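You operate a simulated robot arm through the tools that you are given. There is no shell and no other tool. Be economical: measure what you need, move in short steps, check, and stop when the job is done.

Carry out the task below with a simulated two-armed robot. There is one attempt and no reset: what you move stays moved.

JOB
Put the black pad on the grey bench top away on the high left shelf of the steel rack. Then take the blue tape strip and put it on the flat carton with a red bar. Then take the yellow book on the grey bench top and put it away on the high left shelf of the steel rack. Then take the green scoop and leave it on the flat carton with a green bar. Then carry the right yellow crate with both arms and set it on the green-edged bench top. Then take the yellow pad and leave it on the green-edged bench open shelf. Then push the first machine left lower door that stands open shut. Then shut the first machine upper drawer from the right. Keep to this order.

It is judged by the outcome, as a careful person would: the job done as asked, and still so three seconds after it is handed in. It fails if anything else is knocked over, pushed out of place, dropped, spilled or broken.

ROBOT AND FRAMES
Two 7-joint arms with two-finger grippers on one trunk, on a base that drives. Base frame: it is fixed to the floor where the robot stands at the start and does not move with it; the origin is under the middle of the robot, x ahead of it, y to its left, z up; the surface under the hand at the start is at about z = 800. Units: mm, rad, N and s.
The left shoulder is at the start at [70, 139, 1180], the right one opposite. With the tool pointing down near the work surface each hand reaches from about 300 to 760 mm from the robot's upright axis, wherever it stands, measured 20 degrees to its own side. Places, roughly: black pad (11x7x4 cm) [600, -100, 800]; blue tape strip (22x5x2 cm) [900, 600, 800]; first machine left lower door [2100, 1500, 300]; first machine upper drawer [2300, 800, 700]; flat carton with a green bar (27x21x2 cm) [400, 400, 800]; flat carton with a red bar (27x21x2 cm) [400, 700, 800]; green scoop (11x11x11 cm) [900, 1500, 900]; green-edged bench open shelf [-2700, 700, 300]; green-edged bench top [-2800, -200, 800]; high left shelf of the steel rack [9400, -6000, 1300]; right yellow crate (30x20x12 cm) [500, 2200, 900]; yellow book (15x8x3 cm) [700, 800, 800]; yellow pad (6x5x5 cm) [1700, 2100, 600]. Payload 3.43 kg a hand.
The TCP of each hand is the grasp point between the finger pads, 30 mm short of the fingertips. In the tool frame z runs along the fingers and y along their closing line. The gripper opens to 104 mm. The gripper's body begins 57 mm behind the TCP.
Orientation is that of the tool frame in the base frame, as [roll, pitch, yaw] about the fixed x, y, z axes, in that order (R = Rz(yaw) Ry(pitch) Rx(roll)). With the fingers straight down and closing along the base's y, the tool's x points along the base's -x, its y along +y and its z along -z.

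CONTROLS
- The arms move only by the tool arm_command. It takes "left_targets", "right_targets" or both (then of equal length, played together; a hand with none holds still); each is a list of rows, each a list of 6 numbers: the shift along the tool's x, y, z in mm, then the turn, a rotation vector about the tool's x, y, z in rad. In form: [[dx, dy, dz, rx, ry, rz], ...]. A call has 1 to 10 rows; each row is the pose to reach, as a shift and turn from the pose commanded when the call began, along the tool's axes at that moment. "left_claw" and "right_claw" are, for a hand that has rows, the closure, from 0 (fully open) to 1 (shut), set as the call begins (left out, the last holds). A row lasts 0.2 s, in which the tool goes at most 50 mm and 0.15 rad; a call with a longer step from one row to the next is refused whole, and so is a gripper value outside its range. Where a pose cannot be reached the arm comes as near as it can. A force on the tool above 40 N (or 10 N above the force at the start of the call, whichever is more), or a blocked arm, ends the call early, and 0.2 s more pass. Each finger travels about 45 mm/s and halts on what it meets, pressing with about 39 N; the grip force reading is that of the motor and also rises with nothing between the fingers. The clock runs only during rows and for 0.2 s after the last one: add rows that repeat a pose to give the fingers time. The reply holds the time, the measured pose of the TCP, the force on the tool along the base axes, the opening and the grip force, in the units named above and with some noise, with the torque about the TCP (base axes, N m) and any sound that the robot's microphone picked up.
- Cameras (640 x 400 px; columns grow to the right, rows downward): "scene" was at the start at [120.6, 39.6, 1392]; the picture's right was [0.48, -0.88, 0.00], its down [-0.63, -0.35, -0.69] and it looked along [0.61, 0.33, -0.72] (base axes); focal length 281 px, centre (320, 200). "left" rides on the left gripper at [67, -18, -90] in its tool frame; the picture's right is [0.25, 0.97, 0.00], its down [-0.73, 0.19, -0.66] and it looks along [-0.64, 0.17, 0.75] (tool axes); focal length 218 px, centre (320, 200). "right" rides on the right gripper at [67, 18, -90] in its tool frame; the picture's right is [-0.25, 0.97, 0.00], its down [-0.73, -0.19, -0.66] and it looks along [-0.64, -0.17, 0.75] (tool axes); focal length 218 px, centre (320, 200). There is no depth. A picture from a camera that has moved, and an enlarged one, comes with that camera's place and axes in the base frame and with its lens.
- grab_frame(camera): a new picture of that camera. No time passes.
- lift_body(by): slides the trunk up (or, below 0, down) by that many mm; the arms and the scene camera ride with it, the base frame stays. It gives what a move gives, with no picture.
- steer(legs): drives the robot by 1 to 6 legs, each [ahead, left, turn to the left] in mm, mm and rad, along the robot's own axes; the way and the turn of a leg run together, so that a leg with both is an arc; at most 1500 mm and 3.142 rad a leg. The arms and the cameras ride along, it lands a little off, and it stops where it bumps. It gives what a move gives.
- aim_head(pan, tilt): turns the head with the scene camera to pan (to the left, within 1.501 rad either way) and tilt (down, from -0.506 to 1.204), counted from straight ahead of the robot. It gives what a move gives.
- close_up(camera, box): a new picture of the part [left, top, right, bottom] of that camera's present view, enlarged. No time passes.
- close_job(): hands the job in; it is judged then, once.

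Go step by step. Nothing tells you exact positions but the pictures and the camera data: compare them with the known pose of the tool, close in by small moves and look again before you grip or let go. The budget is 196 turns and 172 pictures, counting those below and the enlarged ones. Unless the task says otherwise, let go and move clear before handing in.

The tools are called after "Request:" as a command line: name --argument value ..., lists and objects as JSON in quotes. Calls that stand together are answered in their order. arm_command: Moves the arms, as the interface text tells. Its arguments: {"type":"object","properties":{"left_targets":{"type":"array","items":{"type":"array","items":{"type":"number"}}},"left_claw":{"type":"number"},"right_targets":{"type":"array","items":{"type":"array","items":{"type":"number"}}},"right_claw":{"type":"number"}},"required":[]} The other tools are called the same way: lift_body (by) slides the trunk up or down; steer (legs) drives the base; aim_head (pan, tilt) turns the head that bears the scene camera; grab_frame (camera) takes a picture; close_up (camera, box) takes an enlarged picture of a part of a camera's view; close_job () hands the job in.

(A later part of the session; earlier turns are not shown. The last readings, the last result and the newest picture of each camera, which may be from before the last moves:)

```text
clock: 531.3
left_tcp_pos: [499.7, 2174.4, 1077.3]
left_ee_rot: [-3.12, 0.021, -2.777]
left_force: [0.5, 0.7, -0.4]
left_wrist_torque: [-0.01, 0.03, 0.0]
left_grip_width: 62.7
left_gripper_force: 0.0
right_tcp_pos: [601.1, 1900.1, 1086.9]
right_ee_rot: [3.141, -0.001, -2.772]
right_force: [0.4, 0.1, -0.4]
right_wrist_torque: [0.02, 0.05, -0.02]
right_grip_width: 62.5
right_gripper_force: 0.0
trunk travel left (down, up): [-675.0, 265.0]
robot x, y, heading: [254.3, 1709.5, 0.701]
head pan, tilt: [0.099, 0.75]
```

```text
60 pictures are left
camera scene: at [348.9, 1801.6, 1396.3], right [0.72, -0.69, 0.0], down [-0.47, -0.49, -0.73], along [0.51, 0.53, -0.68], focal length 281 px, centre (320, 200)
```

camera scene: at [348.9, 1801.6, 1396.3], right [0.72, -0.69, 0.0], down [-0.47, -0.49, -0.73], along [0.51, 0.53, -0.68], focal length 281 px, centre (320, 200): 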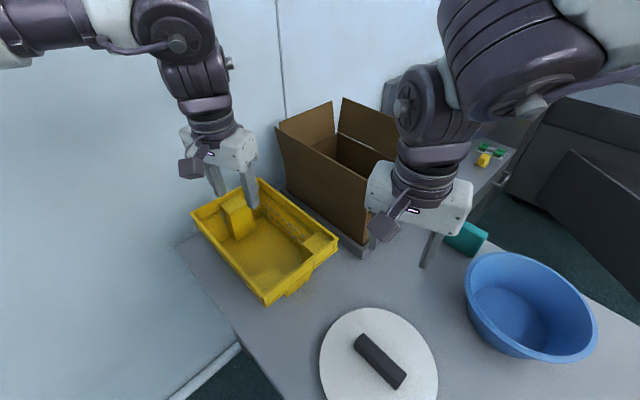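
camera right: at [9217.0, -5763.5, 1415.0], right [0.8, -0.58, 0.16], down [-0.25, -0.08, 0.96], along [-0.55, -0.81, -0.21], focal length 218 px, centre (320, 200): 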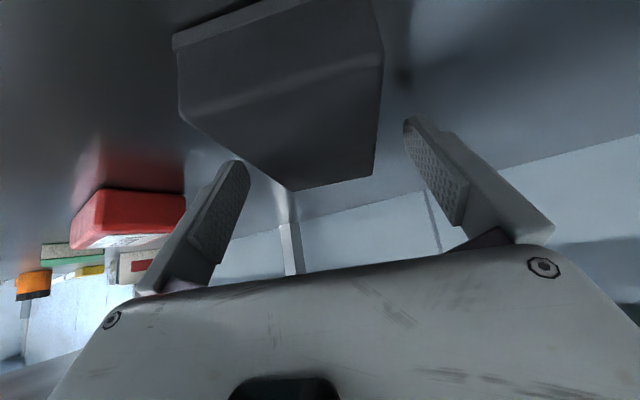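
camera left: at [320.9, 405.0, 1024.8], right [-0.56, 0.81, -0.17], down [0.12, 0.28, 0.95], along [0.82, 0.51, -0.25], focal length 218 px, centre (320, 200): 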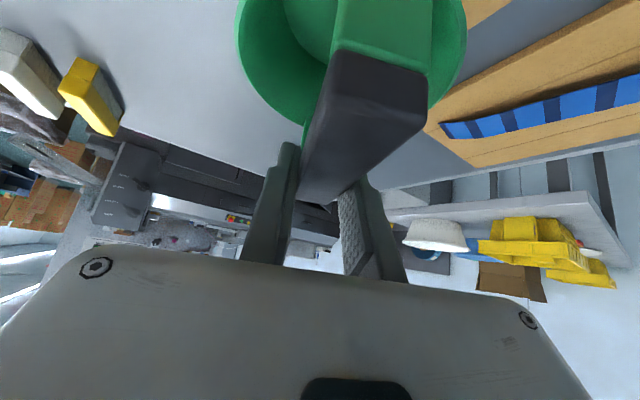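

Standing farther back should keep the left elbow trailing instead of swinging toward the wall. Let me zoom in on the crate to pick good grip points on its end walls.

Request:
close_up --camera "scene" --box '[170, 150, 370, 320]'

Request:
steer --legs '[[-20, 72, 0]]'

```text
2.35 times, centred on (270, 235) of scene
camera zoom: at [348.9, 1801.6, 1396.3], right [0.72, -0.69, 0.0], down [-0.47, -0.49, -0.73], along [0.51, 0.53, -0.68], focal length 660 px, centre (438, 118)
```

zoom: 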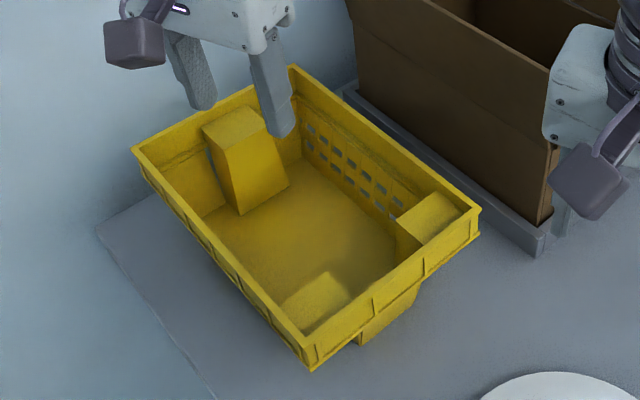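

```text
clock: 532.3
left_tcp_pos: [441.8, 2214.6, 1078.8]
left_ee_rot: [-3.121, 0.02, -2.779]
left_force: [0.0, -0.2, -1.1]
left_wrist_torque: [0.01, -0.01, 0.01]
left_grip_width: 62.5
left_gripper_force: 0.1
right_tcp_pos: [542.5, 1938.4, 1085.9]
right_ee_rot: [3.135, -0.001, -2.774]
right_force: [0.0, -0.5, 0.1]
right_wrist_torque: [0.0, 0.01, 0.0]
right_grip_width: 62.6
right_gripper_force: 0.1
trunk travel left (down, up): [-675.0, 265.0]
robot x, y, heading: [195.2, 1752.9, 0.703]
head pan, tilt: [0.099, 0.75]
```

The grip points are the front portion of the left end wall, near (492, 2331), and the middle of the right end wall, near (545, 2038). I'm moving both hands above these.

Request:
arm_command --left_targets '[[-22, 23, 15, 0, 0, 0.09], [-44, 46, 30, 0, 0, 0.18], [-66, 68, 45, 0, 0, 0.27], [-88, 91, 60, 0, 0, 0.362]]' --right_targets '[[-10, 23, 17, 0, 0, 0.09], [-20, 46, 34, 0, 0, 0.18], [-29, 69, 50, 0, 0, 0.27], [-39, 92, 67, 0, 0, 0.367]]'

Request:
grab_frame --camera "scene"

Request:
grab_frame --camera "left"

Request:
grab_frame --camera "right"

```text
clock: 533.3
left_tcp_pos: [455.4, 2323.1, 1015.5]
left_ee_rot: [-3.126, 0.029, 3.141]
left_force: [0.0, 0.5, -0.1]
left_wrist_torque: [-0.03, 0.0, 0.0]
left_grip_width: 62.4
left_gripper_force: 0.0
left hand out of reach, approached as far as the arm can: row 1, 2, 3, 4
right_tcp_pos: [543.7, 2041.6, 1019.8]
right_ee_rot: [-3.141, -0.001, 3.139]
right_force: [0.1, -0.2, -0.2]
right_wrist_torque: [-0.06, 0.0, -0.01]
right_grip_width: 62.1
right_gripper_force: 0.0
trunk travel left (down, up): [-675.0, 265.0]
robot x, y, heading: [189.8, 1750.4, 0.711]
head pan, tilt: [0.099, 0.75]
```

```text
58 pictures are left
camera scene: at [289.5, 1845.4, 1396.0], right [0.72, -0.69, 0.0], down [-0.47, -0.49, -0.73], along [0.51, 0.52, -0.68], focal length 281 px, centre (320, 200)
```

scene: 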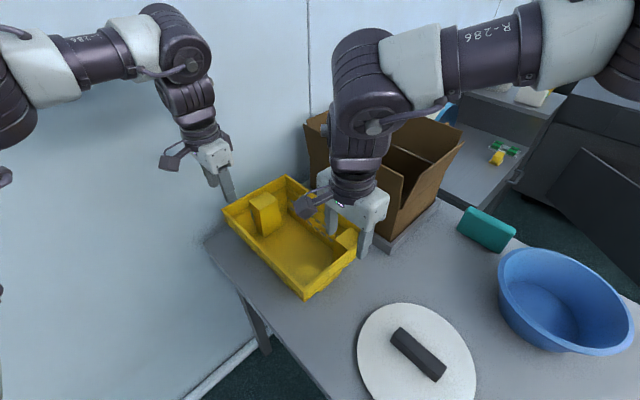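

```text
57 pictures are left
camera left: at [386.3, 2308.3, 1104.2], right [-0.25, 0.97, -0.02], down [0.71, 0.2, 0.68], along [0.66, 0.15, -0.74], focal length 218 px, centre (320, 200)
```

left: 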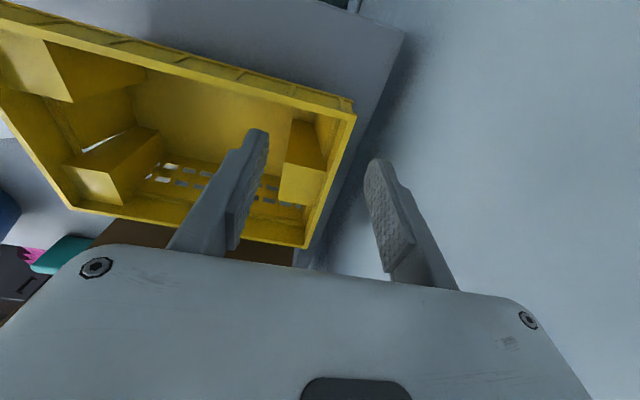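

```text
56 pictures are left
camera right: at [479.4, 2058.8, 1109.2], right [0.26, 0.97, 0.0], down [0.73, -0.19, 0.66], along [0.63, -0.17, -0.76], focal length 218 px, centre (320, 200)
```

right: 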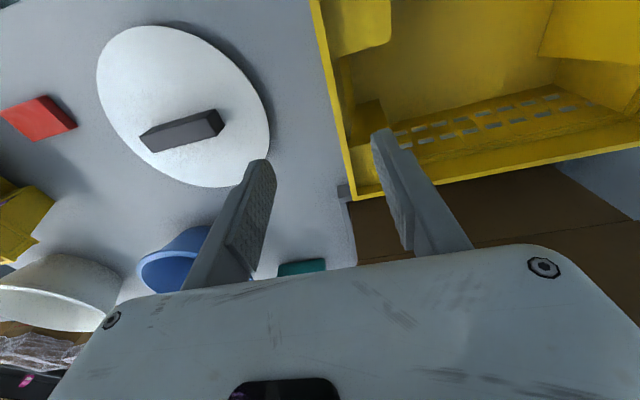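

Both hands are nearly there, with no wall contact. The hand cameras put the end rims at y≈2344 and y≈2052. I'm stepping the base 37 mm forward and correcting the right hand.

Request:
steer --legs '[[37, -3, 0]]'

Request:
arm_command --right_targets '[[12, -6, 0, 0, 0, 0], [24, -12, 0, 0, 0, 0]]'

Request:
grab_frame --camera "left"

Request:
grab_frame --camera "right"

```text
clock: 534.2
left_tcp_pos: [481.0, 2341.4, 1020.1]
left_ee_rot: [-3.134, 0.034, 3.141]
left_force: [-0.3, -0.5, 0.6]
left_wrist_torque: [0.03, -0.05, 0.01]
left_grip_width: 62.4
left_gripper_force: 0.1
right_tcp_pos: [569.1, 2057.1, 1022.7]
right_ee_rot: [3.137, 0.003, -3.139]
right_force: [0.1, 0.5, 0.4]
right_wrist_torque: [0.05, -0.03, 0.01]
right_grip_width: 62.5
right_gripper_force: 0.0
trunk travel left (down, up): [-675.0, 265.0]
robot x, y, heading: [222.5, 1775.0, 0.706]
head pan, tilt: [0.099, 0.75]
```

```text
clock: 534.8
left_tcp_pos: [483.0, 2342.1, 1018.4]
left_ee_rot: [-3.131, 0.031, -3.14]
left_force: [0.5, -0.7, 0.5]
left_wrist_torque: [0.01, 0.0, 0.0]
left_grip_width: 62.4
left_gripper_force: 0.0
right_tcp_pos: [547.4, 2047.6, 1021.7]
right_ee_rot: [3.138, 0.0, -3.139]
right_force: [0.0, 1.1, -0.2]
right_wrist_torque: [0.03, 0.0, 0.01]
right_grip_width: 62.5
right_gripper_force: 0.0
trunk travel left (down, up): [-675.0, 265.0]
robot x, y, heading: [223.1, 1772.7, 0.703]
head pan, tilt: [0.099, 0.75]
```

```text
55 pictures are left
camera left: at [413.3, 2326.3, 1107.0], right [-0.25, 0.97, -0.02], down [0.71, 0.2, 0.68], along [0.66, 0.16, -0.73], focal length 218 px, centre (320, 200)
```

left: 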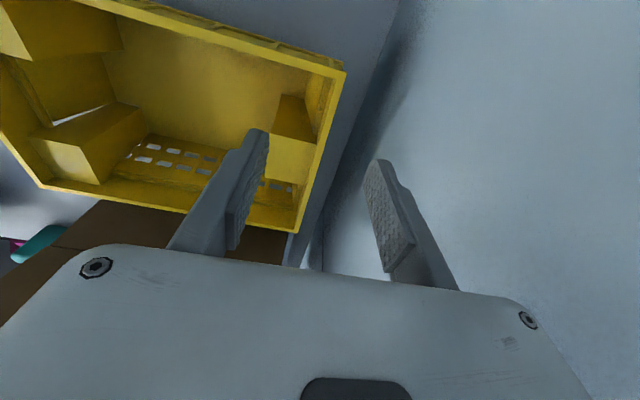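

```text
54 pictures are left
camera right: at [482.0, 2064.7, 1111.8], right [0.25, 0.97, 0.0], down [0.73, -0.19, 0.66], along [0.64, -0.16, -0.75], focal length 218 px, centre (320, 200)
```

right: 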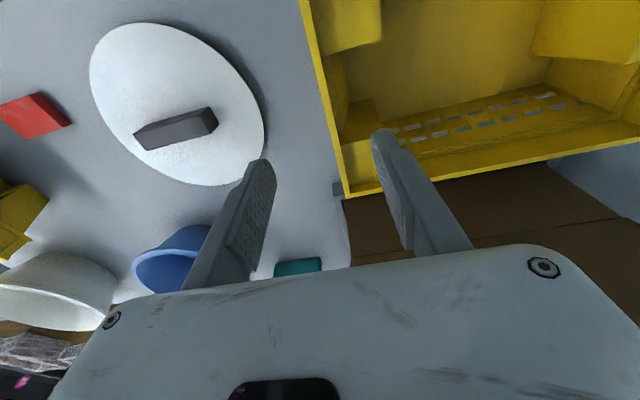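

Both rims are about 8 mm further in +y than the hands. I'm shifting both and lowering with the trunk.

Request:
arm_command --left_targets '[[0, 8, 0, 0, 0, 0], [0, 8, 0, 0, 0, 0]]' --right_targets '[[0, 8, 0, 0, 0, 0], [0, 8, 0, 0, 0, 0]]'

Request:
lift_body --by -75

Request:
grab_frame --camera "left"

Request:
grab_frame --camera "right"

```text
clock: 535.4
left_tcp_pos: [482.3, 2351.5, 1017.6]
left_ee_rot: [-3.13, 0.034, -3.141]
left_force: [-0.1, 0.0, 0.2]
left_wrist_torque: [0.02, 0.0, 0.01]
left_grip_width: 62.3
left_gripper_force: 0.0
right_tcp_pos: [549.0, 2056.2, 1021.9]
right_ee_rot: [3.138, -0.002, 3.142]
right_force: [-0.5, 0.1, 0.7]
right_wrist_torque: [0.02, -0.02, 0.0]
right_grip_width: 62.5
right_gripper_force: 0.0
trunk travel left (down, up): [-675.0, 265.0]
robot x, y, heading: [223.0, 1768.8, 0.707]
head pan, tilt: [0.099, 0.75]
```

```text
clock: 536.5
left_tcp_pos: [482.6, 2350.4, 943.1]
left_ee_rot: [-3.13, 0.034, -3.141]
left_force: [0.2, 0.5, -0.7]
left_wrist_torque: [0.01, 0.02, -0.02]
left_grip_width: 62.0
left_gripper_force: 0.0
right_tcp_pos: [549.6, 2057.0, 946.8]
right_ee_rot: [3.139, -0.001, -3.141]
right_force: [0.1, 0.5, 0.4]
right_wrist_torque: [-0.03, -0.01, -0.01]
right_grip_width: 62.3
right_gripper_force: 0.0
trunk travel left (down, up): [-600.0, 340.0]
robot x, y, heading: [224.3, 1772.4, 0.704]
head pan, tilt: [0.099, 0.75]
```

```text
53 pictures are left
camera left: at [413.3, 2334.7, 1031.2], right [-0.25, 0.97, -0.02], down [0.71, 0.2, 0.68], along [0.66, 0.16, -0.73], focal length 218 px, centre (320, 200)
```

left: 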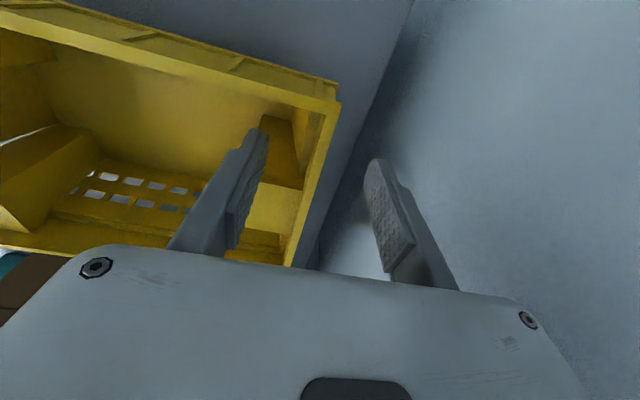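

```text
52 pictures are left
camera right: at [483.3, 2073.9, 1036.3], right [0.25, 0.97, 0.0], down [0.73, -0.19, 0.66], along [0.64, -0.16, -0.76], focal length 218 px, centre (320, 200)
```

right: 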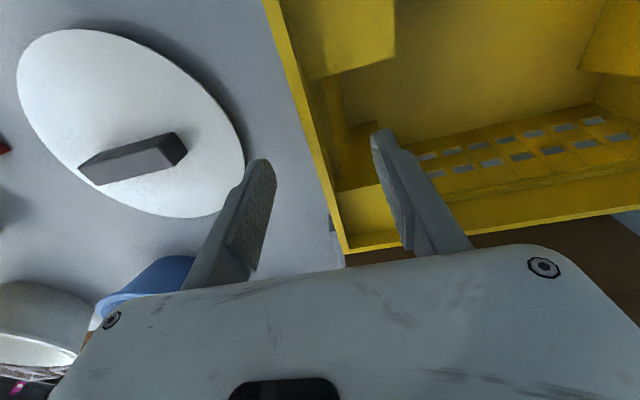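

Both rims sit between the fingers. I'm lowering the rest and closing both grippers.

Request:
lift_body --by -38

Request:
arm_command --left_targets '[[0, 0, 0, 0, 0, 0], [0, 0, 0, 0, 0, 0], [0, 0, 0, 0, 0, 0], [0, 0, 0, 0, 0, 0], [0, 0, 0, 0, 0, 0]]' --right_targets '[[0, 0, 0, 0, 0, 0], [0, 0, 0, 0, 0, 0], [0, 0, 0, 0, 0, 0], [0, 0, 0, 0, 0, 0], [0, 0, 0, 0, 0, 0]]' --left_claw 1 --right_claw 1

Request:
lift_body --by 25

Request:
grab_frame --camera "scene"

```text
clock: 537.4
left_tcp_pos: [483.7, 2350.2, 905.8]
left_ee_rot: [-3.13, 0.032, 3.14]
left_force: [1.1, -0.5, -0.5]
left_wrist_torque: [-0.03, 0.03, 0.01]
left_grip_width: 62.4
left_gripper_force: 0.1
right_tcp_pos: [549.0, 2056.9, 909.1]
right_ee_rot: [3.138, 0.0, -3.141]
right_force: [-0.2, -0.6, 0.0]
right_wrist_torque: [0.02, 0.0, 0.0]
right_grip_width: 62.3
right_gripper_force: 0.0
trunk travel left (down, up): [-562.0, 378.0]
robot x, y, heading: [223.9, 1770.4, 0.705]
head pan, tilt: [0.099, 0.75]
```

```text
clock: 538.5
left_tcp_pos: [483.4, 2350.9, 904.7]
left_ee_rot: [-3.132, 0.033, 3.141]
left_force: [0.3, -3.0, -0.3]
left_wrist_torque: [1.34, -0.13, -0.04]
left_grip_width: 6.2
left_gripper_force: 39.5
right_tcp_pos: [549.5, 2056.6, 909.4]
right_ee_rot: [3.138, -0.001, 3.14]
right_force: [-0.3, 2.7, 1.1]
right_wrist_torque: [-0.39, 0.04, -0.12]
right_grip_width: 6.1
right_gripper_force: 39.3
trunk travel left (down, up): [-562.0, 378.0]
robot x, y, heading: [218.4, 1771.6, 0.705]
head pan, tilt: [0.099, 0.75]
```

```text
clock: 539.3
left_tcp_pos: [482.4, 2350.3, 930.4]
left_ee_rot: [-3.129, 0.033, -3.141]
left_force: [0.8, -2.9, -5.3]
left_wrist_torque: [1.39, 0.01, -0.02]
left_grip_width: 6.5
left_gripper_force: 39.0
right_tcp_pos: [549.3, 2056.8, 932.7]
right_ee_rot: [3.141, -0.001, -3.14]
right_force: [-0.2, 4.4, 1.6]
right_wrist_torque: [-0.34, 0.3, -0.05]
right_grip_width: 6.0
right_gripper_force: 38.8
trunk travel left (down, up): [-587.0, 353.0]
robot x, y, heading: [220.8, 1771.6, 0.706]
head pan, tilt: [0.099, 0.75]
```

```text
51 pictures are left
camera scene: at [318.3, 1864.9, 1308.2], right [0.72, -0.69, 0.0], down [-0.47, -0.49, -0.73], along [0.51, 0.53, -0.68], focal length 281 px, centre (320, 200)
```

scene: 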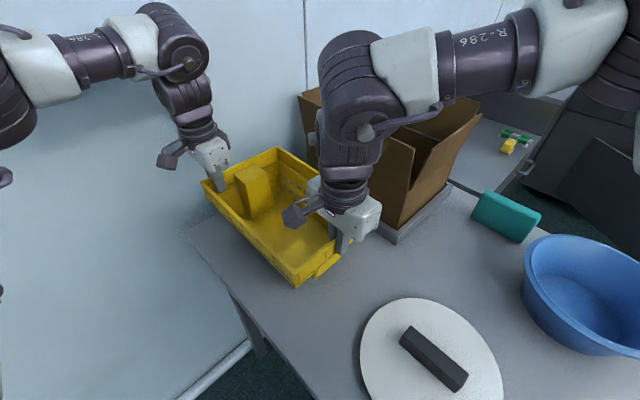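

The crate is lifted level with both hands. I'm raising it further and moving away from the table, then turning to find the green-edged bench.

Request:
lift_body --by 170

Request:
steer --legs '[[-369, 184, 0], [-500, 100, 0], [0, 0, 1.2], [0, 0, 1.2]]'

Request:
aim_head --pan 0.0 --tilt 0.4

Request:
grab_frame --camera "scene"

```text
clock: 541.2
left_tcp_pos: [484.2, 2350.8, 1099.0]
left_ee_rot: [-3.13, 0.033, -3.14]
left_force: [0.8, -5.0, -5.4]
left_wrist_torque: [1.4, 0.19, -0.02]
left_grip_width: 6.3
left_gripper_force: 38.9
right_tcp_pos: [548.8, 2058.5, 1103.0]
right_ee_rot: [3.141, -0.001, -3.14]
right_force: [0.1, 4.5, 1.8]
right_wrist_torque: [-0.33, 0.17, -0.12]
right_grip_width: 6.0
right_gripper_force: 38.6
trunk travel left (down, up): [-757.0, 183.0]
robot x, y, heading: [221.5, 1771.2, 0.706]
head pan, tilt: [0.099, 0.75]
```

```text
clock: 552.3
left_tcp_pos: [-1211.1, 1177.1, 1099.9]
left_ee_rot: [-3.13, 0.032, -0.745]
left_force: [3.6, 5.5, -4.8]
left_wrist_torque: [-1.06, 0.74, -0.04]
left_grip_width: 5.8
left_gripper_force: 39.3
right_tcp_pos: [-1060.1, 1438.1, 1103.6]
right_ee_rot: [3.138, 0.0, -0.745]
right_force: [-3.2, -4.8, 1.0]
right_wrist_torque: [0.22, -0.43, -0.12]
right_grip_width: 5.7
right_gripper_force: 39.1
trunk travel left (down, up): [-757.0, 183.0]
robot x, y, heading: [-621.5, 1425.6, 3.097]
head pan, tilt: [0.099, 0.75]
```

```text
clock: 553.1
left_tcp_pos: [-1212.0, 1176.8, 1099.3]
left_ee_rot: [-3.129, 0.034, -0.746]
left_force: [2.3, 2.8, -5.6]
left_wrist_torque: [-1.0, 0.82, -0.05]
left_grip_width: 6.1
left_gripper_force: 38.8
right_tcp_pos: [-1060.9, 1437.0, 1102.9]
right_ee_rot: [3.14, -0.003, -0.746]
right_force: [-1.9, -2.1, 0.4]
right_wrist_torque: [0.21, -0.49, -0.12]
right_grip_width: 5.9
right_gripper_force: 39.2
trunk travel left (down, up): [-757.0, 183.0]
robot x, y, heading: [-626.5, 1426.0, 3.105]
head pan, tilt: [0.0, 0.4]
```

```text
50 pictures are left
camera scene: at [-769.5, 1431.9, 1509.3], right [0.04, 1.0, 0.0], down [0.39, -0.02, -0.92], along [-0.92, 0.04, -0.39], focal length 281 px, centre (320, 200)
```

scene: 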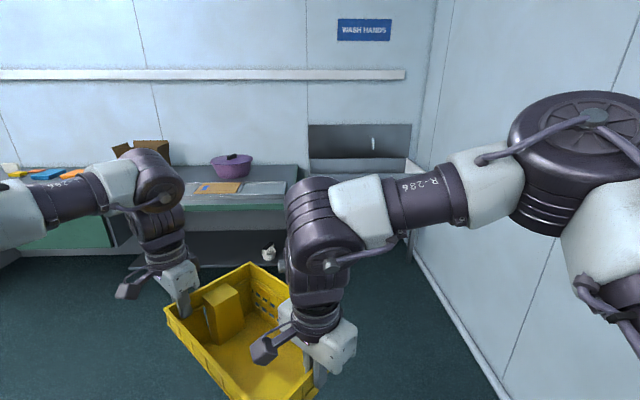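

I see the green-edged bench along the far wall. I'm driving toward its middle for a look at the free space on top.

Request:
steer --legs '[[0, 1300, 0.03], [700, 0, 0]]'

Request:
aim_head --pan 0.15 --tilt 0.4

Request:
grab_frame --camera "scene"

```text
clock: 563.1
left_tcp_pos: [-1945.0, -113.9, 1099.0]
left_ee_rot: [-3.13, 0.034, -0.736]
left_force: [2.6, 3.4, -4.1]
left_wrist_torque: [-0.98, 0.74, -0.05]
left_grip_width: 6.1
left_gripper_force: 39.0
right_tcp_pos: [-1796.5, 148.6, 1104.7]
right_ee_rot: [3.141, 0.0, -0.736]
right_force: [-2.4, -2.9, 0.1]
right_wrist_torque: [0.28, -0.53, -0.13]
right_grip_width: 6.1
right_gripper_force: 39.3
trunk travel left (down, up): [-757.0, 183.0]
robot x, y, heading: [-1364.4, 136.5, 3.107]
head pan, tilt: [0.0, 0.4]
```

```text
clock: 563.8
left_tcp_pos: [-1946.4, -113.6, 1098.3]
left_ee_rot: [-3.13, 0.034, -0.739]
left_force: [1.7, 2.1, -3.6]
left_wrist_torque: [-0.88, 0.74, -0.09]
left_grip_width: 5.9
left_gripper_force: 39.0
right_tcp_pos: [-1797.9, 148.8, 1103.5]
right_ee_rot: [3.141, -0.002, -0.737]
right_force: [-2.1, -3.0, 0.3]
right_wrist_torque: [0.37, -0.55, -0.1]
right_grip_width: 6.0
right_gripper_force: 39.1
trunk travel left (down, up): [-757.0, 183.0]
robot x, y, heading: [-1362.1, 143.5, 3.113]
head pan, tilt: [0.15, 0.4]
```

```text
49 pictures are left
camera scene: at [-1506.0, 131.6, 1509.3], right [-0.12, 0.99, 0.0], down [0.39, 0.05, -0.92], along [-0.91, -0.11, -0.39], focal length 281 px, centre (320, 200)
```

scene: 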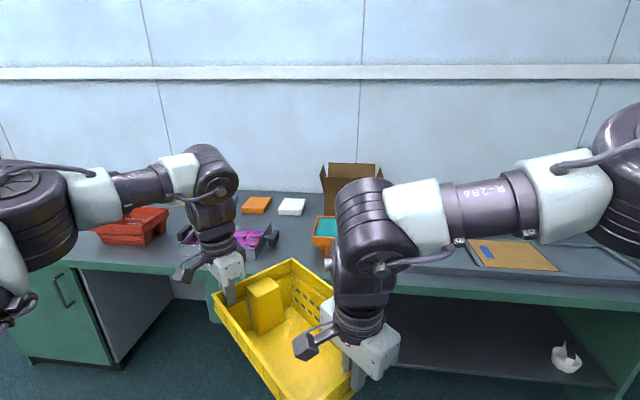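

The bench top holds several items. I'm shifting left a bit to see the free space between them.

Request:
steer --legs '[[0, 420, 0.03]]'

Request:
aim_head --pan -0.05 --tilt 0.45

Request:
grab_frame --camera "scene"

```text
clock: 566.4
left_tcp_pos: [-1946.6, -556.5, 1099.7]
left_ee_rot: [-3.13, 0.035, -0.708]
left_force: [1.3, 3.0, -2.8]
left_wrist_torque: [-0.96, 0.66, -0.03]
left_grip_width: 6.1
left_gripper_force: 38.9
right_tcp_pos: [-1804.8, -289.2, 1103.3]
right_ee_rot: [3.138, -0.001, -0.707]
right_force: [-2.0, -3.1, -0.8]
right_wrist_torque: [0.37, -0.45, -0.14]
right_grip_width: 6.2
right_gripper_force: 38.8
trunk travel left (down, up): [-757.0, 183.0]
robot x, y, heading: [-1371.4, -289.9, 3.14]
head pan, tilt: [0.15, 0.4]
```

```text
clock: 567.1
left_tcp_pos: [-1946.1, -558.8, 1098.7]
left_ee_rot: [-3.129, 0.033, -0.707]
left_force: [2.5, 2.6, -3.5]
left_wrist_torque: [-0.86, 0.67, -0.06]
left_grip_width: 6.0
left_gripper_force: 39.5
right_tcp_pos: [-1806.8, -291.1, 1104.4]
right_ee_rot: [3.14, -0.002, -0.708]
right_force: [-2.8, -2.3, -0.7]
right_wrist_torque: [0.35, -0.51, -0.1]
right_grip_width: 6.0
right_gripper_force: 39.3
trunk travel left (down, up): [-757.0, 183.0]
robot x, y, heading: [-1367.8, -288.7, 3.136]
head pan, tilt: [-0.051, 0.45]
```

```text
48 pictures are left
camera scene: at [-1513.5, -281.6, 1504.7], right [0.05, 1.0, 0.0], down [0.44, -0.02, -0.9], along [-0.9, 0.05, -0.44], focal length 281 px, centre (320, 200)
```

scene: 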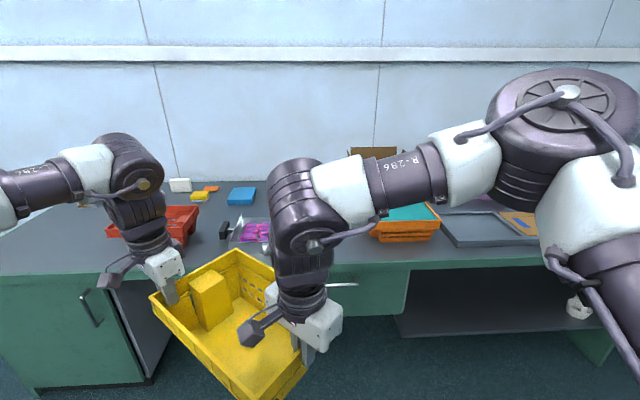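

There's open bench top to the left of the red tray, around y < -1200. I'm moving over to check.

Request:
steer --legs '[[0, 850, 0]]'

Request:
grab_frame --camera "scene"

```text
clock: 571.7
left_tcp_pos: [-1947.0, -1422.3, 1098.4]
left_ee_rot: [-3.129, 0.035, -0.704]
left_force: [2.5, 2.7, -4.2]
left_wrist_torque: [-0.96, 0.68, -0.06]
left_grip_width: 5.7
left_gripper_force: 38.8
right_tcp_pos: [-1807.1, -1155.9, 1103.7]
right_ee_rot: [3.141, -0.001, -0.704]
right_force: [-2.0, -2.3, 0.2]
right_wrist_torque: [0.36, -0.48, -0.08]
right_grip_width: 6.0
right_gripper_force: 39.6
trunk travel left (down, up): [-757.0, 183.0]
robot x, y, heading: [-1370.0, -1149.9, -3.144]
head pan, tilt: [-0.051, 0.45]
```

```text
47 pictures are left
camera scene: at [-1515.1, -1143.3, 1504.7], right [0.05, 1.0, 0.0], down [0.44, -0.02, -0.9], along [-0.9, 0.04, -0.44], focal length 281 px, centre (320, 200)
```

scene: 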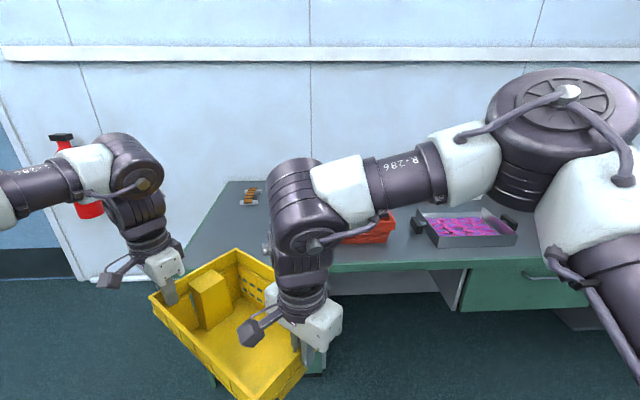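

There is a clear area at the bench's left end, y -1600…-1180. I'm driving the crate over it.

Request:
steer --legs '[[0, 125, 0], [707, 0, 0]]'

Request:
aim_head --pan 0.1 --tilt 0.75

Request:
grab_frame --camera "scene"

```text
clock: 576.4
left_tcp_pos: [-2643.9, -1548.1, 1099.0]
left_ee_rot: [-3.129, 0.033, -0.704]
left_force: [1.2, 3.1, -3.5]
left_wrist_torque: [-0.91, 0.63, -0.06]
left_grip_width: 6.1
left_gripper_force: 39.0
right_tcp_pos: [-2504.1, -1280.5, 1103.8]
right_ee_rot: [3.139, -0.002, -0.704]
right_force: [-1.8, -4.3, -1.1]
right_wrist_torque: [0.4, -0.49, -0.14]
right_grip_width: 6.0
right_gripper_force: 38.4
trunk travel left (down, up): [-757.0, 183.0]
robot x, y, heading: [-2068.8, -1276.6, -3.143]
head pan, tilt: [-0.051, 0.45]
```

```text
clock: 577.2
left_tcp_pos: [-2645.2, -1547.1, 1099.8]
left_ee_rot: [-3.13, 0.034, -0.704]
left_force: [1.7, 3.0, -3.7]
left_wrist_torque: [-0.84, 0.63, -0.01]
left_grip_width: 5.8
left_gripper_force: 38.6
right_tcp_pos: [-2504.9, -1281.1, 1103.0]
right_ee_rot: [3.138, -0.001, -0.702]
right_force: [-1.7, -2.4, -0.8]
right_wrist_torque: [0.39, -0.49, -0.11]
right_grip_width: 6.2
right_gripper_force: 39.1
trunk travel left (down, up): [-757.0, 183.0]
robot x, y, heading: [-2069.5, -1276.0, -3.139]
head pan, tilt: [0.099, 0.75]
```

```text
46 pictures are left
camera scene: at [-2203.7, -1282.3, 1478.3], right [-0.1, 1.0, 0.0], down [0.68, 0.07, -0.73], along [-0.73, -0.07, -0.68], focal length 281 px, centre (320, 200)
```

scene: 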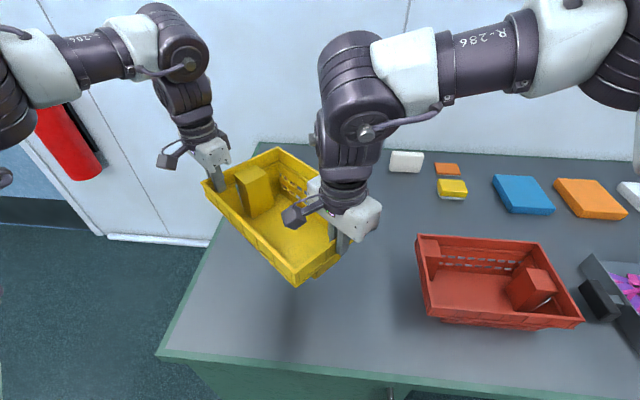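

Request:
steer --legs '[[40, -50, 0]]'

Request:
lift_body --by -175

Request:
lift_body --by -10

Request:
grab_frame --camera "scene"

```text
clock: 578.2
left_tcp_pos: [-2679.5, -1503.2, 1100.5]
left_ee_rot: [-3.129, 0.038, -0.705]
left_force: [3.1, 1.8, -3.6]
left_wrist_torque: [-0.72, 0.65, -0.06]
left_grip_width: 6.1
left_gripper_force: 39.0
right_tcp_pos: [-2538.9, -1236.7, 1105.3]
right_ee_rot: [3.14, 0.004, -0.701]
right_force: [-0.2, -2.7, -1.1]
right_wrist_torque: [0.41, -0.51, -0.16]
right_grip_width: 6.1
right_gripper_force: 39.1
trunk travel left (down, up): [-757.0, 183.0]
robot x, y, heading: [-2108.1, -1225.3, -3.139]
head pan, tilt: [0.099, 0.75]
```

```text
clock: 580.1
left_tcp_pos: [-2682.2, -1500.0, 924.9]
left_ee_rot: [-3.129, 0.032, -0.704]
left_force: [3.4, 2.6, -3.6]
left_wrist_torque: [-0.8, 0.61, -0.11]
left_grip_width: 6.2
left_gripper_force: 38.7
right_tcp_pos: [-2542.7, -1232.2, 929.7]
right_ee_rot: [3.14, -0.001, -0.702]
right_force: [-3.0, -2.9, -1.4]
right_wrist_torque: [0.44, -0.54, -0.16]
right_grip_width: 6.0
right_gripper_force: 39.2
trunk travel left (down, up): [-582.0, 358.0]
robot x, y, heading: [-2109.3, -1230.2, -3.143]
head pan, tilt: [0.099, 0.75]
```

```text
clock: 580.7
left_tcp_pos: [-2683.3, -1500.7, 913.4]
left_ee_rot: [-3.129, 0.033, -0.704]
left_force: [2.9, 3.7, -3.3]
left_wrist_torque: [-0.88, 0.57, -0.08]
left_grip_width: 6.0
left_gripper_force: 38.7
right_tcp_pos: [-2541.4, -1232.8, 918.0]
right_ee_rot: [3.141, -0.001, -0.702]
right_force: [-2.5, -3.0, -1.2]
right_wrist_torque: [0.49, -0.51, -0.18]
right_grip_width: 5.8
right_gripper_force: 38.5
trunk travel left (down, up): [-572.0, 368.0]
robot x, y, heading: [-2106.1, -1226.8, -3.145]
head pan, tilt: [0.099, 0.75]
```

```text
45 pictures are left
camera scene: at [-2242.1, -1233.9, 1293.3], right [-0.1, 0.99, 0.0], down [0.68, 0.07, -0.73], along [-0.73, -0.07, -0.68], focal length 281 px, centre (320, 200)
```

scene: 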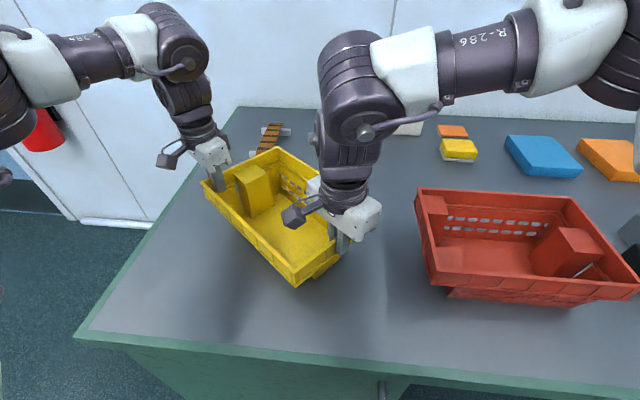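

Request:
lift_body --by -7

Request:
lift_body --by -4

```text
clock: 581.3
left_tcp_pos: [-2684.0, -1499.9, 907.9]
left_ee_rot: [-3.129, 0.034, -0.704]
left_force: [3.6, 2.7, -2.8]
left_wrist_torque: [-0.87, 0.57, -0.08]
left_grip_width: 6.1
left_gripper_force: 39.4
right_tcp_pos: [-2543.5, -1232.0, 910.9]
right_ee_rot: [3.14, -0.003, -0.701]
right_force: [-2.6, -1.8, -0.4]
right_wrist_torque: [0.5, -0.54, -0.2]
right_grip_width: 6.2
right_gripper_force: 38.6
trunk travel left (down, up): [-565.0, 375.0]
robot x, y, heading: [-2109.0, -1225.6, -3.142]
head pan, tilt: [0.099, 0.75]
```

```text
clock: 581.8
left_tcp_pos: [-2684.4, -1498.9, 905.1]
left_ee_rot: [-3.131, 0.037, -0.703]
left_force: [2.3, 0.0, 9.4]
left_wrist_torque: [-0.8, 1.07, -0.12]
left_grip_width: 5.8
left_gripper_force: 38.7
right_tcp_pos: [-2542.9, -1231.6, 908.8]
right_ee_rot: [3.137, 0.002, -0.703]
right_force: [-4.4, -3.6, 2.8]
right_wrist_torque: [1.21, 0.7, -0.14]
right_grip_width: 6.0
right_gripper_force: 39.3
trunk travel left (down, up): [-561.0, 379.0]
robot x, y, heading: [-2112.8, -1230.9, -3.137]
head pan, tilt: [0.099, 0.75]
```

Resting on the bench. I'm opening both grippers and rising straight up.

Request:
arm_command --left_targets '[[0, 0, 0, 0, 0, 0], [0, 0, 0, 0, 0, 0], [0, 0, 0, 0, 0, 0], [0, 0, 0, 0, 0, 0]]' --right_targets '[[0, 0, 0, 0, 0, 0], [0, 0, 0, 0, 0, 0], [0, 0, 0, 0, 0, 0], [0, 0, 0, 0, 0, 0]]' --left_claw 0.4 --right_claw 0.4

Request:
lift_body --by 160

Request:
grab_frame --camera "scene"

```text
clock: 582.8
left_tcp_pos: [-2683.1, -1499.9, 904.1]
left_ee_rot: [-3.129, 0.034, -0.704]
left_force: [-0.5, -0.5, 0.7]
left_wrist_torque: [-0.03, -0.02, 0.03]
left_grip_width: 62.4
left_gripper_force: 0.1
right_tcp_pos: [-2542.6, -1232.7, 907.9]
right_ee_rot: [3.14, -0.003, -0.703]
right_force: [0.3, 0.4, -0.6]
right_wrist_torque: [0.01, 0.0, 0.0]
right_grip_width: 62.6
right_gripper_force: 0.1
trunk travel left (down, up): [-561.0, 379.0]
robot x, y, heading: [-2106.5, -1225.3, -3.14]
head pan, tilt: [0.099, 0.75]
```

```text
clock: 584.6
left_tcp_pos: [-2683.4, -1499.7, 1062.6]
left_ee_rot: [-3.13, 0.033, -0.705]
left_force: [-0.2, 0.0, 0.0]
left_wrist_torque: [-0.01, -0.02, 0.04]
left_grip_width: 62.4
left_gripper_force: 0.0
right_tcp_pos: [-2541.9, -1231.5, 1066.4]
right_ee_rot: [3.14, -0.003, -0.701]
right_force: [0.0, -0.1, -0.5]
right_wrist_torque: [0.01, 0.01, -0.02]
right_grip_width: 62.2
right_gripper_force: 0.0
trunk travel left (down, up): [-721.0, 219.0]
robot x, y, heading: [-2110.6, -1227.5, -3.14]
head pan, tilt: [0.099, 0.75]
```

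```text
44 pictures are left
camera scene: at [-2241.9, -1233.8, 1442.3], right [-0.1, 0.99, 0.0], down [0.68, 0.07, -0.73], along [-0.73, -0.07, -0.68], focal length 281 px, centre (320, 200)
```

scene: 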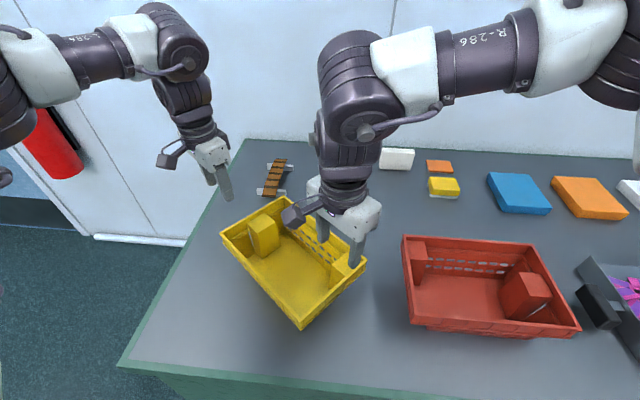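

The crate is placed. Next is the yellow pad near (1700, 2100, 600), behind the benches. I'm driving around the trolley to the aisle in front of the machine.

Request:
steer --legs '[[-500, 0, 0], [0, 0, 3.14], [1200, -1000, 0], [1000, -800, 0], [860, 0, 0], [0, 0, 1.57]]'

Request:
aim_head --pan 0.0 --tilt 0.35

Request:
grab_frame --camera "scene"

```text
refused: leg 3 is longer than a leg can be; nothing moved
```

```text
clock: 585.5
left_tcp_pos: [-2683.4, -1499.4, 1063.4]
left_ee_rot: [-3.128, 0.033, -0.704]
left_force: [0.3, -0.2, -0.5]
left_wrist_torque: [-0.02, 0.01, -0.04]
left_grip_width: 62.4
left_gripper_force: 0.1
right_tcp_pos: [-2543.4, -1232.6, 1067.9]
right_ee_rot: [3.141, -0.002, -0.703]
right_force: [-0.1, -0.8, -0.6]
right_wrist_torque: [0.0, -0.01, -0.01]
right_grip_width: 62.4
right_gripper_force: 0.1
trunk travel left (down, up): [-721.0, 219.0]
robot x, y, heading: [-2106.5, -1225.5, -3.145]
head pan, tilt: [0.0, 0.351]
```

```text
43 pictures are left
camera scene: at [-2252.3, -1225.6, 1477.9], right [0.0, 1.0, 0.0], down [0.34, 0.0, -0.94], along [-0.94, 0.0, -0.34], focal length 281 px, centre (320, 200)
```

scene: 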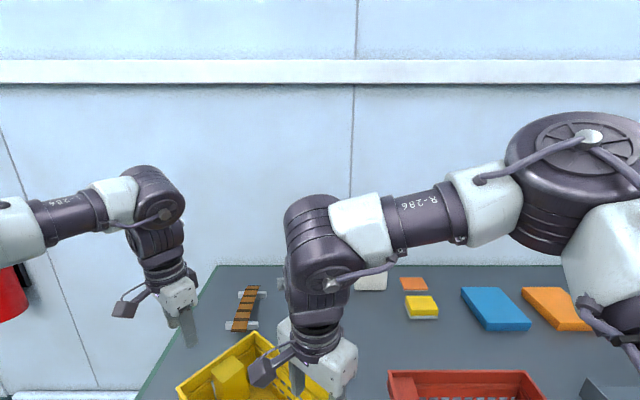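

Request:
steer --legs '[[-500, 0, 0], [0, 0, 3.14], [1100, -900, 0], [1100, -900, 0], [860, 0, 0], [0, 0, 1.57]]'

Request:
grab_frame --camera "scene"

```text
clock: 617.0
left_tcp_pos: [1192.4, -2431.2, 1063.5]
left_ee_rot: [-3.129, 0.034, -2.316]
left_force: [-0.6, 0.3, -0.4]
left_wrist_torque: [0.0, 0.0, 0.01]
left_grip_width: 62.3
left_gripper_force: 0.0
right_tcp_pos: [1454.1, -2584.0, 1068.2]
right_ee_rot: [3.14, -0.002, -2.318]
right_force: [1.1, -0.8, 0.2]
right_wrist_torque: [0.01, 0.02, -0.02]
right_grip_width: 62.3
right_gripper_force: 0.1
trunk travel left (down, up): [-721.0, 219.0]
robot x, y, heading: [1438.3, -3016.7, 1.529]
head pan, tilt: [0.0, 0.351]
```

```text
42 pictures are left
camera scene: at [1446.6, -2873.5, 1478.0], right [1.0, -0.04, 0.0], down [-0.01, -0.34, -0.94], along [0.04, 0.94, -0.34], focal length 281 px, centre (320, 200)
```

scene: 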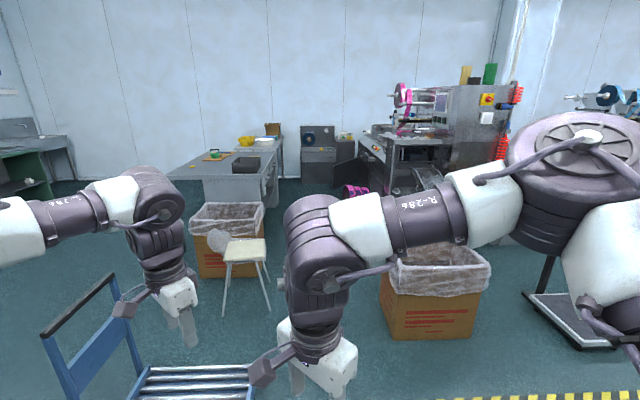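

The aisle between the stool and the right-hand bin is about 780 mm wide, centred on x≈1560. I'm driving up it.

Request:
steer --legs '[[0, -120, 0.04], [1500, 0, 0], [1000, 0, 0]]'

Request:
grab_frame --camera "scene"

```text
clock: 630.0
left_tcp_pos: [1325.2, 60.1, 1064.7]
left_ee_rot: [-3.13, 0.034, -2.293]
left_force: [-0.3, 0.6, 0.0]
left_wrist_torque: [0.01, -0.04, 0.0]
left_grip_width: 62.6
left_gripper_force: 0.0
right_tcp_pos: [1589.7, -84.6, 1067.2]
right_ee_rot: [3.138, -0.001, -2.291]
right_force: [0.8, 0.4, -0.3]
right_wrist_torque: [-0.01, -0.01, 0.0]
right_grip_width: 62.4
right_gripper_force: 0.1
trunk travel left (down, up): [-721.0, 219.0]
robot x, y, heading: [1586.8, -518.1, 1.558]
head pan, tilt: [0.0, 0.351]
```

```text
41 pictures are left
camera scene: at [1590.2, -375.0, 1478.1], right [1.0, -0.02, 0.0], down [-0.01, -0.34, -0.94], along [0.02, 0.94, -0.34], focal length 281 px, centre (320, 200)
```

scene: 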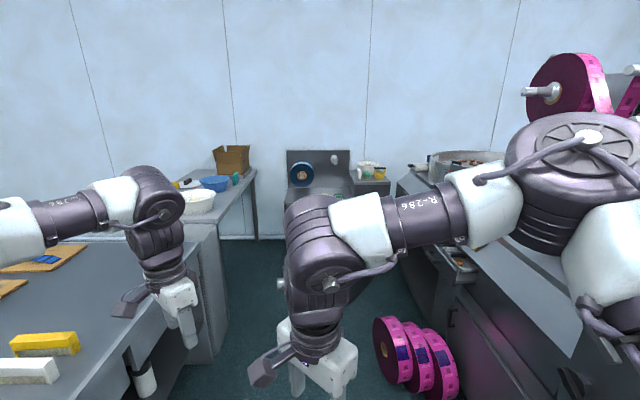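

Request:
steer --legs '[[0, 90, 0.012], [1150, 0, 0]]'

Request:
aim_head --pan -0.1 --tilt 0.55

Request:
grab_frame --camera "scene"

```text
clock: 636.6
left_tcp_pos: [1230.0, 1206.7, 1065.1]
left_ee_rot: [-3.13, 0.034, -2.273]
left_force: [0.1, 0.2, -0.3]
left_wrist_torque: [-0.02, -0.04, 0.0]
left_grip_width: 62.2
left_gripper_force: 0.0
right_tcp_pos: [1496.4, 1067.2, 1068.2]
right_ee_rot: [3.14, -0.002, -2.272]
right_force: [0.5, -1.0, 0.3]
right_wrist_torque: [-0.01, 0.01, -0.05]
right_grip_width: 62.4
right_gripper_force: 0.1
trunk travel left (down, up): [-721.0, 219.0]
robot x, y, heading: [1501.0, 634.3, 1.574]
head pan, tilt: [0.0, 0.351]
```

```text
clock: 637.3
left_tcp_pos: [1229.1, 1208.0, 1064.5]
left_ee_rot: [-3.129, 0.033, -2.275]
left_force: [0.3, 0.1, -0.3]
left_wrist_torque: [0.03, -0.03, 0.0]
left_grip_width: 62.6
left_gripper_force: 0.1
right_tcp_pos: [1497.5, 1066.7, 1067.6]
right_ee_rot: [3.139, -0.002, -2.271]
right_force: [0.3, 0.0, -0.6]
right_wrist_torque: [0.0, 0.02, 0.0]
right_grip_width: 62.4
right_gripper_force: 0.1
trunk travel left (down, up): [-721.0, 219.0]
robot x, y, heading: [1504.9, 633.9, 1.573]
head pan, tilt: [-0.099, 0.55]
```

```text
40 pictures are left
camera scene: at [1511.4, 773.5, 1459.7], right [1.0, -0.1, 0.0], down [-0.05, -0.52, -0.85], along [0.08, 0.85, -0.52], focal length 281 px, centre (320, 200)
```

scene: 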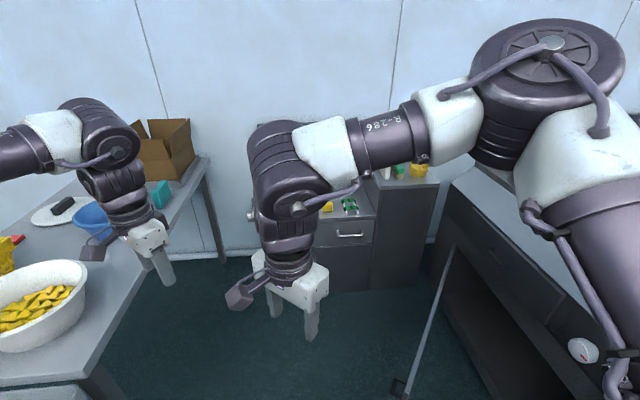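

The yellow pad is at about (1669, 2090) on the low cabinet, and the open machine door sticks out to roughly (1795, 1171). I'll pass left of it and stop short of the cabinet.

Request:
steer --legs '[[0, 75, 0], [930, 0, 0]]'

Request:
aim_head --pan -0.35 --tilt 0.8

Request:
grab_frame --camera "right"

Request:
grab_frame --camera "scene"

```text
clock: 642.9
left_tcp_pos: [1148.4, 2151.4, 1064.6]
left_ee_rot: [-3.13, 0.033, -2.269]
left_force: [-0.6, -1.3, 0.1]
left_wrist_torque: [-0.01, -0.02, 0.03]
left_grip_width: 62.4
left_gripper_force: 0.0
right_tcp_pos: [1416.3, 2013.1, 1068.1]
right_ee_rot: [3.138, -0.002, -2.27]
right_force: [0.1, 0.1, 0.7]
right_wrist_torque: [-0.01, 0.01, 0.03]
right_grip_width: 62.3
right_gripper_force: 0.0
trunk travel left (down, up): [-721.0, 219.0]
robot x, y, heading: [1424.1, 1579.5, 1.578]
head pan, tilt: [-0.099, 0.55]
```

```text
clock: 643.7
left_tcp_pos: [1150.5, 2151.5, 1063.0]
left_ee_rot: [-3.129, 0.034, -2.269]
left_force: [-0.1, -0.2, 0.9]
left_wrist_torque: [0.01, 0.02, -0.01]
left_grip_width: 62.5
left_gripper_force: 0.2
right_tcp_pos: [1416.1, 2013.4, 1068.4]
right_ee_rot: [3.141, -0.002, -2.269]
right_force: [-0.1, -0.2, 0.3]
right_wrist_torque: [0.02, 0.0, 0.01]
right_grip_width: 62.3
right_gripper_force: 0.1
trunk travel left (down, up): [-721.0, 219.0]
robot x, y, heading: [1422.5, 1573.7, 1.577]
head pan, tilt: [-0.351, 0.799]
```

```text
39 pictures are left
camera right: at [1361.7, 1973.1, 1157.3], right [-0.58, 0.82, 0.0], down [0.62, 0.44, 0.66], along [0.53, 0.38, -0.76], focal length 218 px, centre (320, 200)
```

right: 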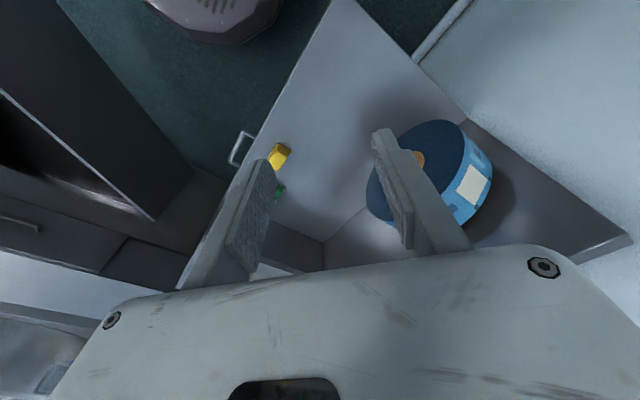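

```text
38 pictures are left
camera scene: at [1451.9, 1706.4, 1438.4], right [0.94, -0.34, 0.0], down [-0.24, -0.67, -0.7], along [0.24, 0.66, -0.72], focal length 281 px, centre (320, 200)
```

scene: 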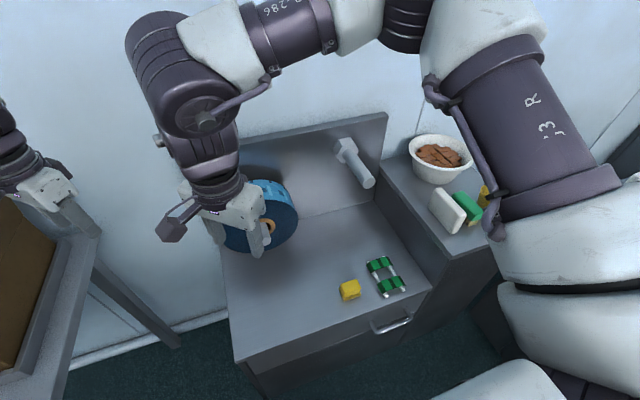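

Request:
close_up --camera "scene" --box '[320, 250, 420, 312]'

Request:
arm_command --right_targets '[[-23, -17, 10, 0, 0, 0], [-46, -34, 20, 0, 0, 0], [-69, -52, 30, 0, 0, 0], [-92, -69, 40, 0, 0, 0], [-115, -86, 50, 0, 0, 0], [-138, -103, 60, 0, 0, 0], [-161, -121, 70, 0, 0, 0], [-184, -138, 80, 0, 0, 0], [-207, -155, 90, 0, 0, 0], [-224, -169, 100, 0, 0, 0]]'

Request:
grab_frame --camera "right"

```text
6.40 times, centred on (370, 281) of scene
camera zoom: at [1451.9, 1706.4, 1438.4], right [0.94, -0.34, 0.0], down [-0.24, -0.67, -0.7], along [0.24, 0.66, -0.72], focal length 1796 px, centre (0, -318)
```

zoom: 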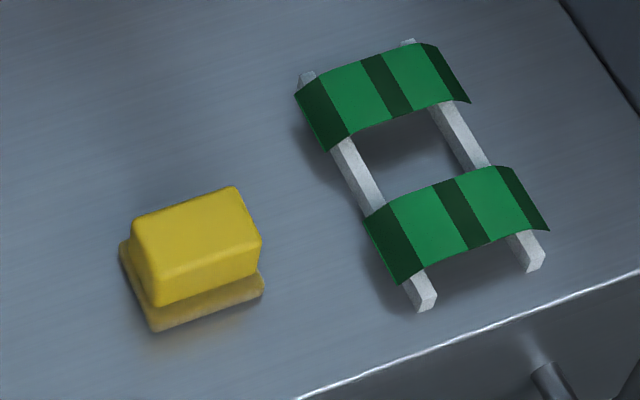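

```text
clock: 645.9
left_tcp_pos: [1150.5, 2153.3, 1063.9]
left_ee_rot: [-3.131, 0.032, -2.268]
left_force: [0.1, -0.2, -0.3]
left_wrist_torque: [0.01, 0.05, -0.02]
left_grip_width: 62.3
left_gripper_force: 0.1
right_tcp_pos: [1690.9, 2077.2, 966.5]
right_ee_rot: [3.137, -0.001, -2.267]
right_force: [0.6, -0.1, 1.4]
right_wrist_torque: [-0.01, 0.02, 0.04]
right_grip_width: 62.4
right_gripper_force: 0.0
trunk travel left (down, up): [-721.0, 219.0]
robot x, y, heading: [1424.7, 1577.0, 1.572]
head pan, tilt: [-0.351, 0.799]
```

```text
36 pictures are left
camera right: at [1636.4, 2036.5, 1056.5], right [-0.58, 0.81, 0.0], down [0.62, 0.44, 0.66], along [0.53, 0.38, -0.76], focal length 218 px, centre (320, 200)
```

right: 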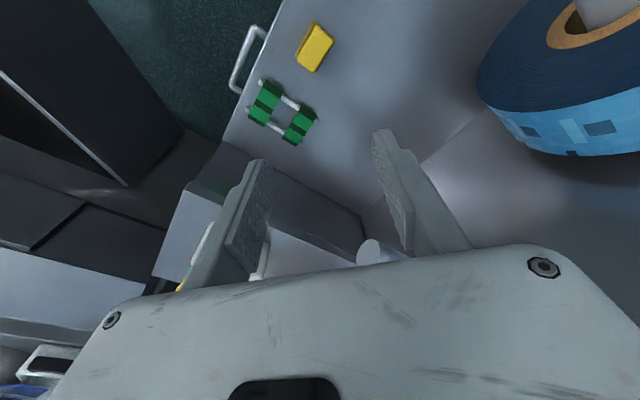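

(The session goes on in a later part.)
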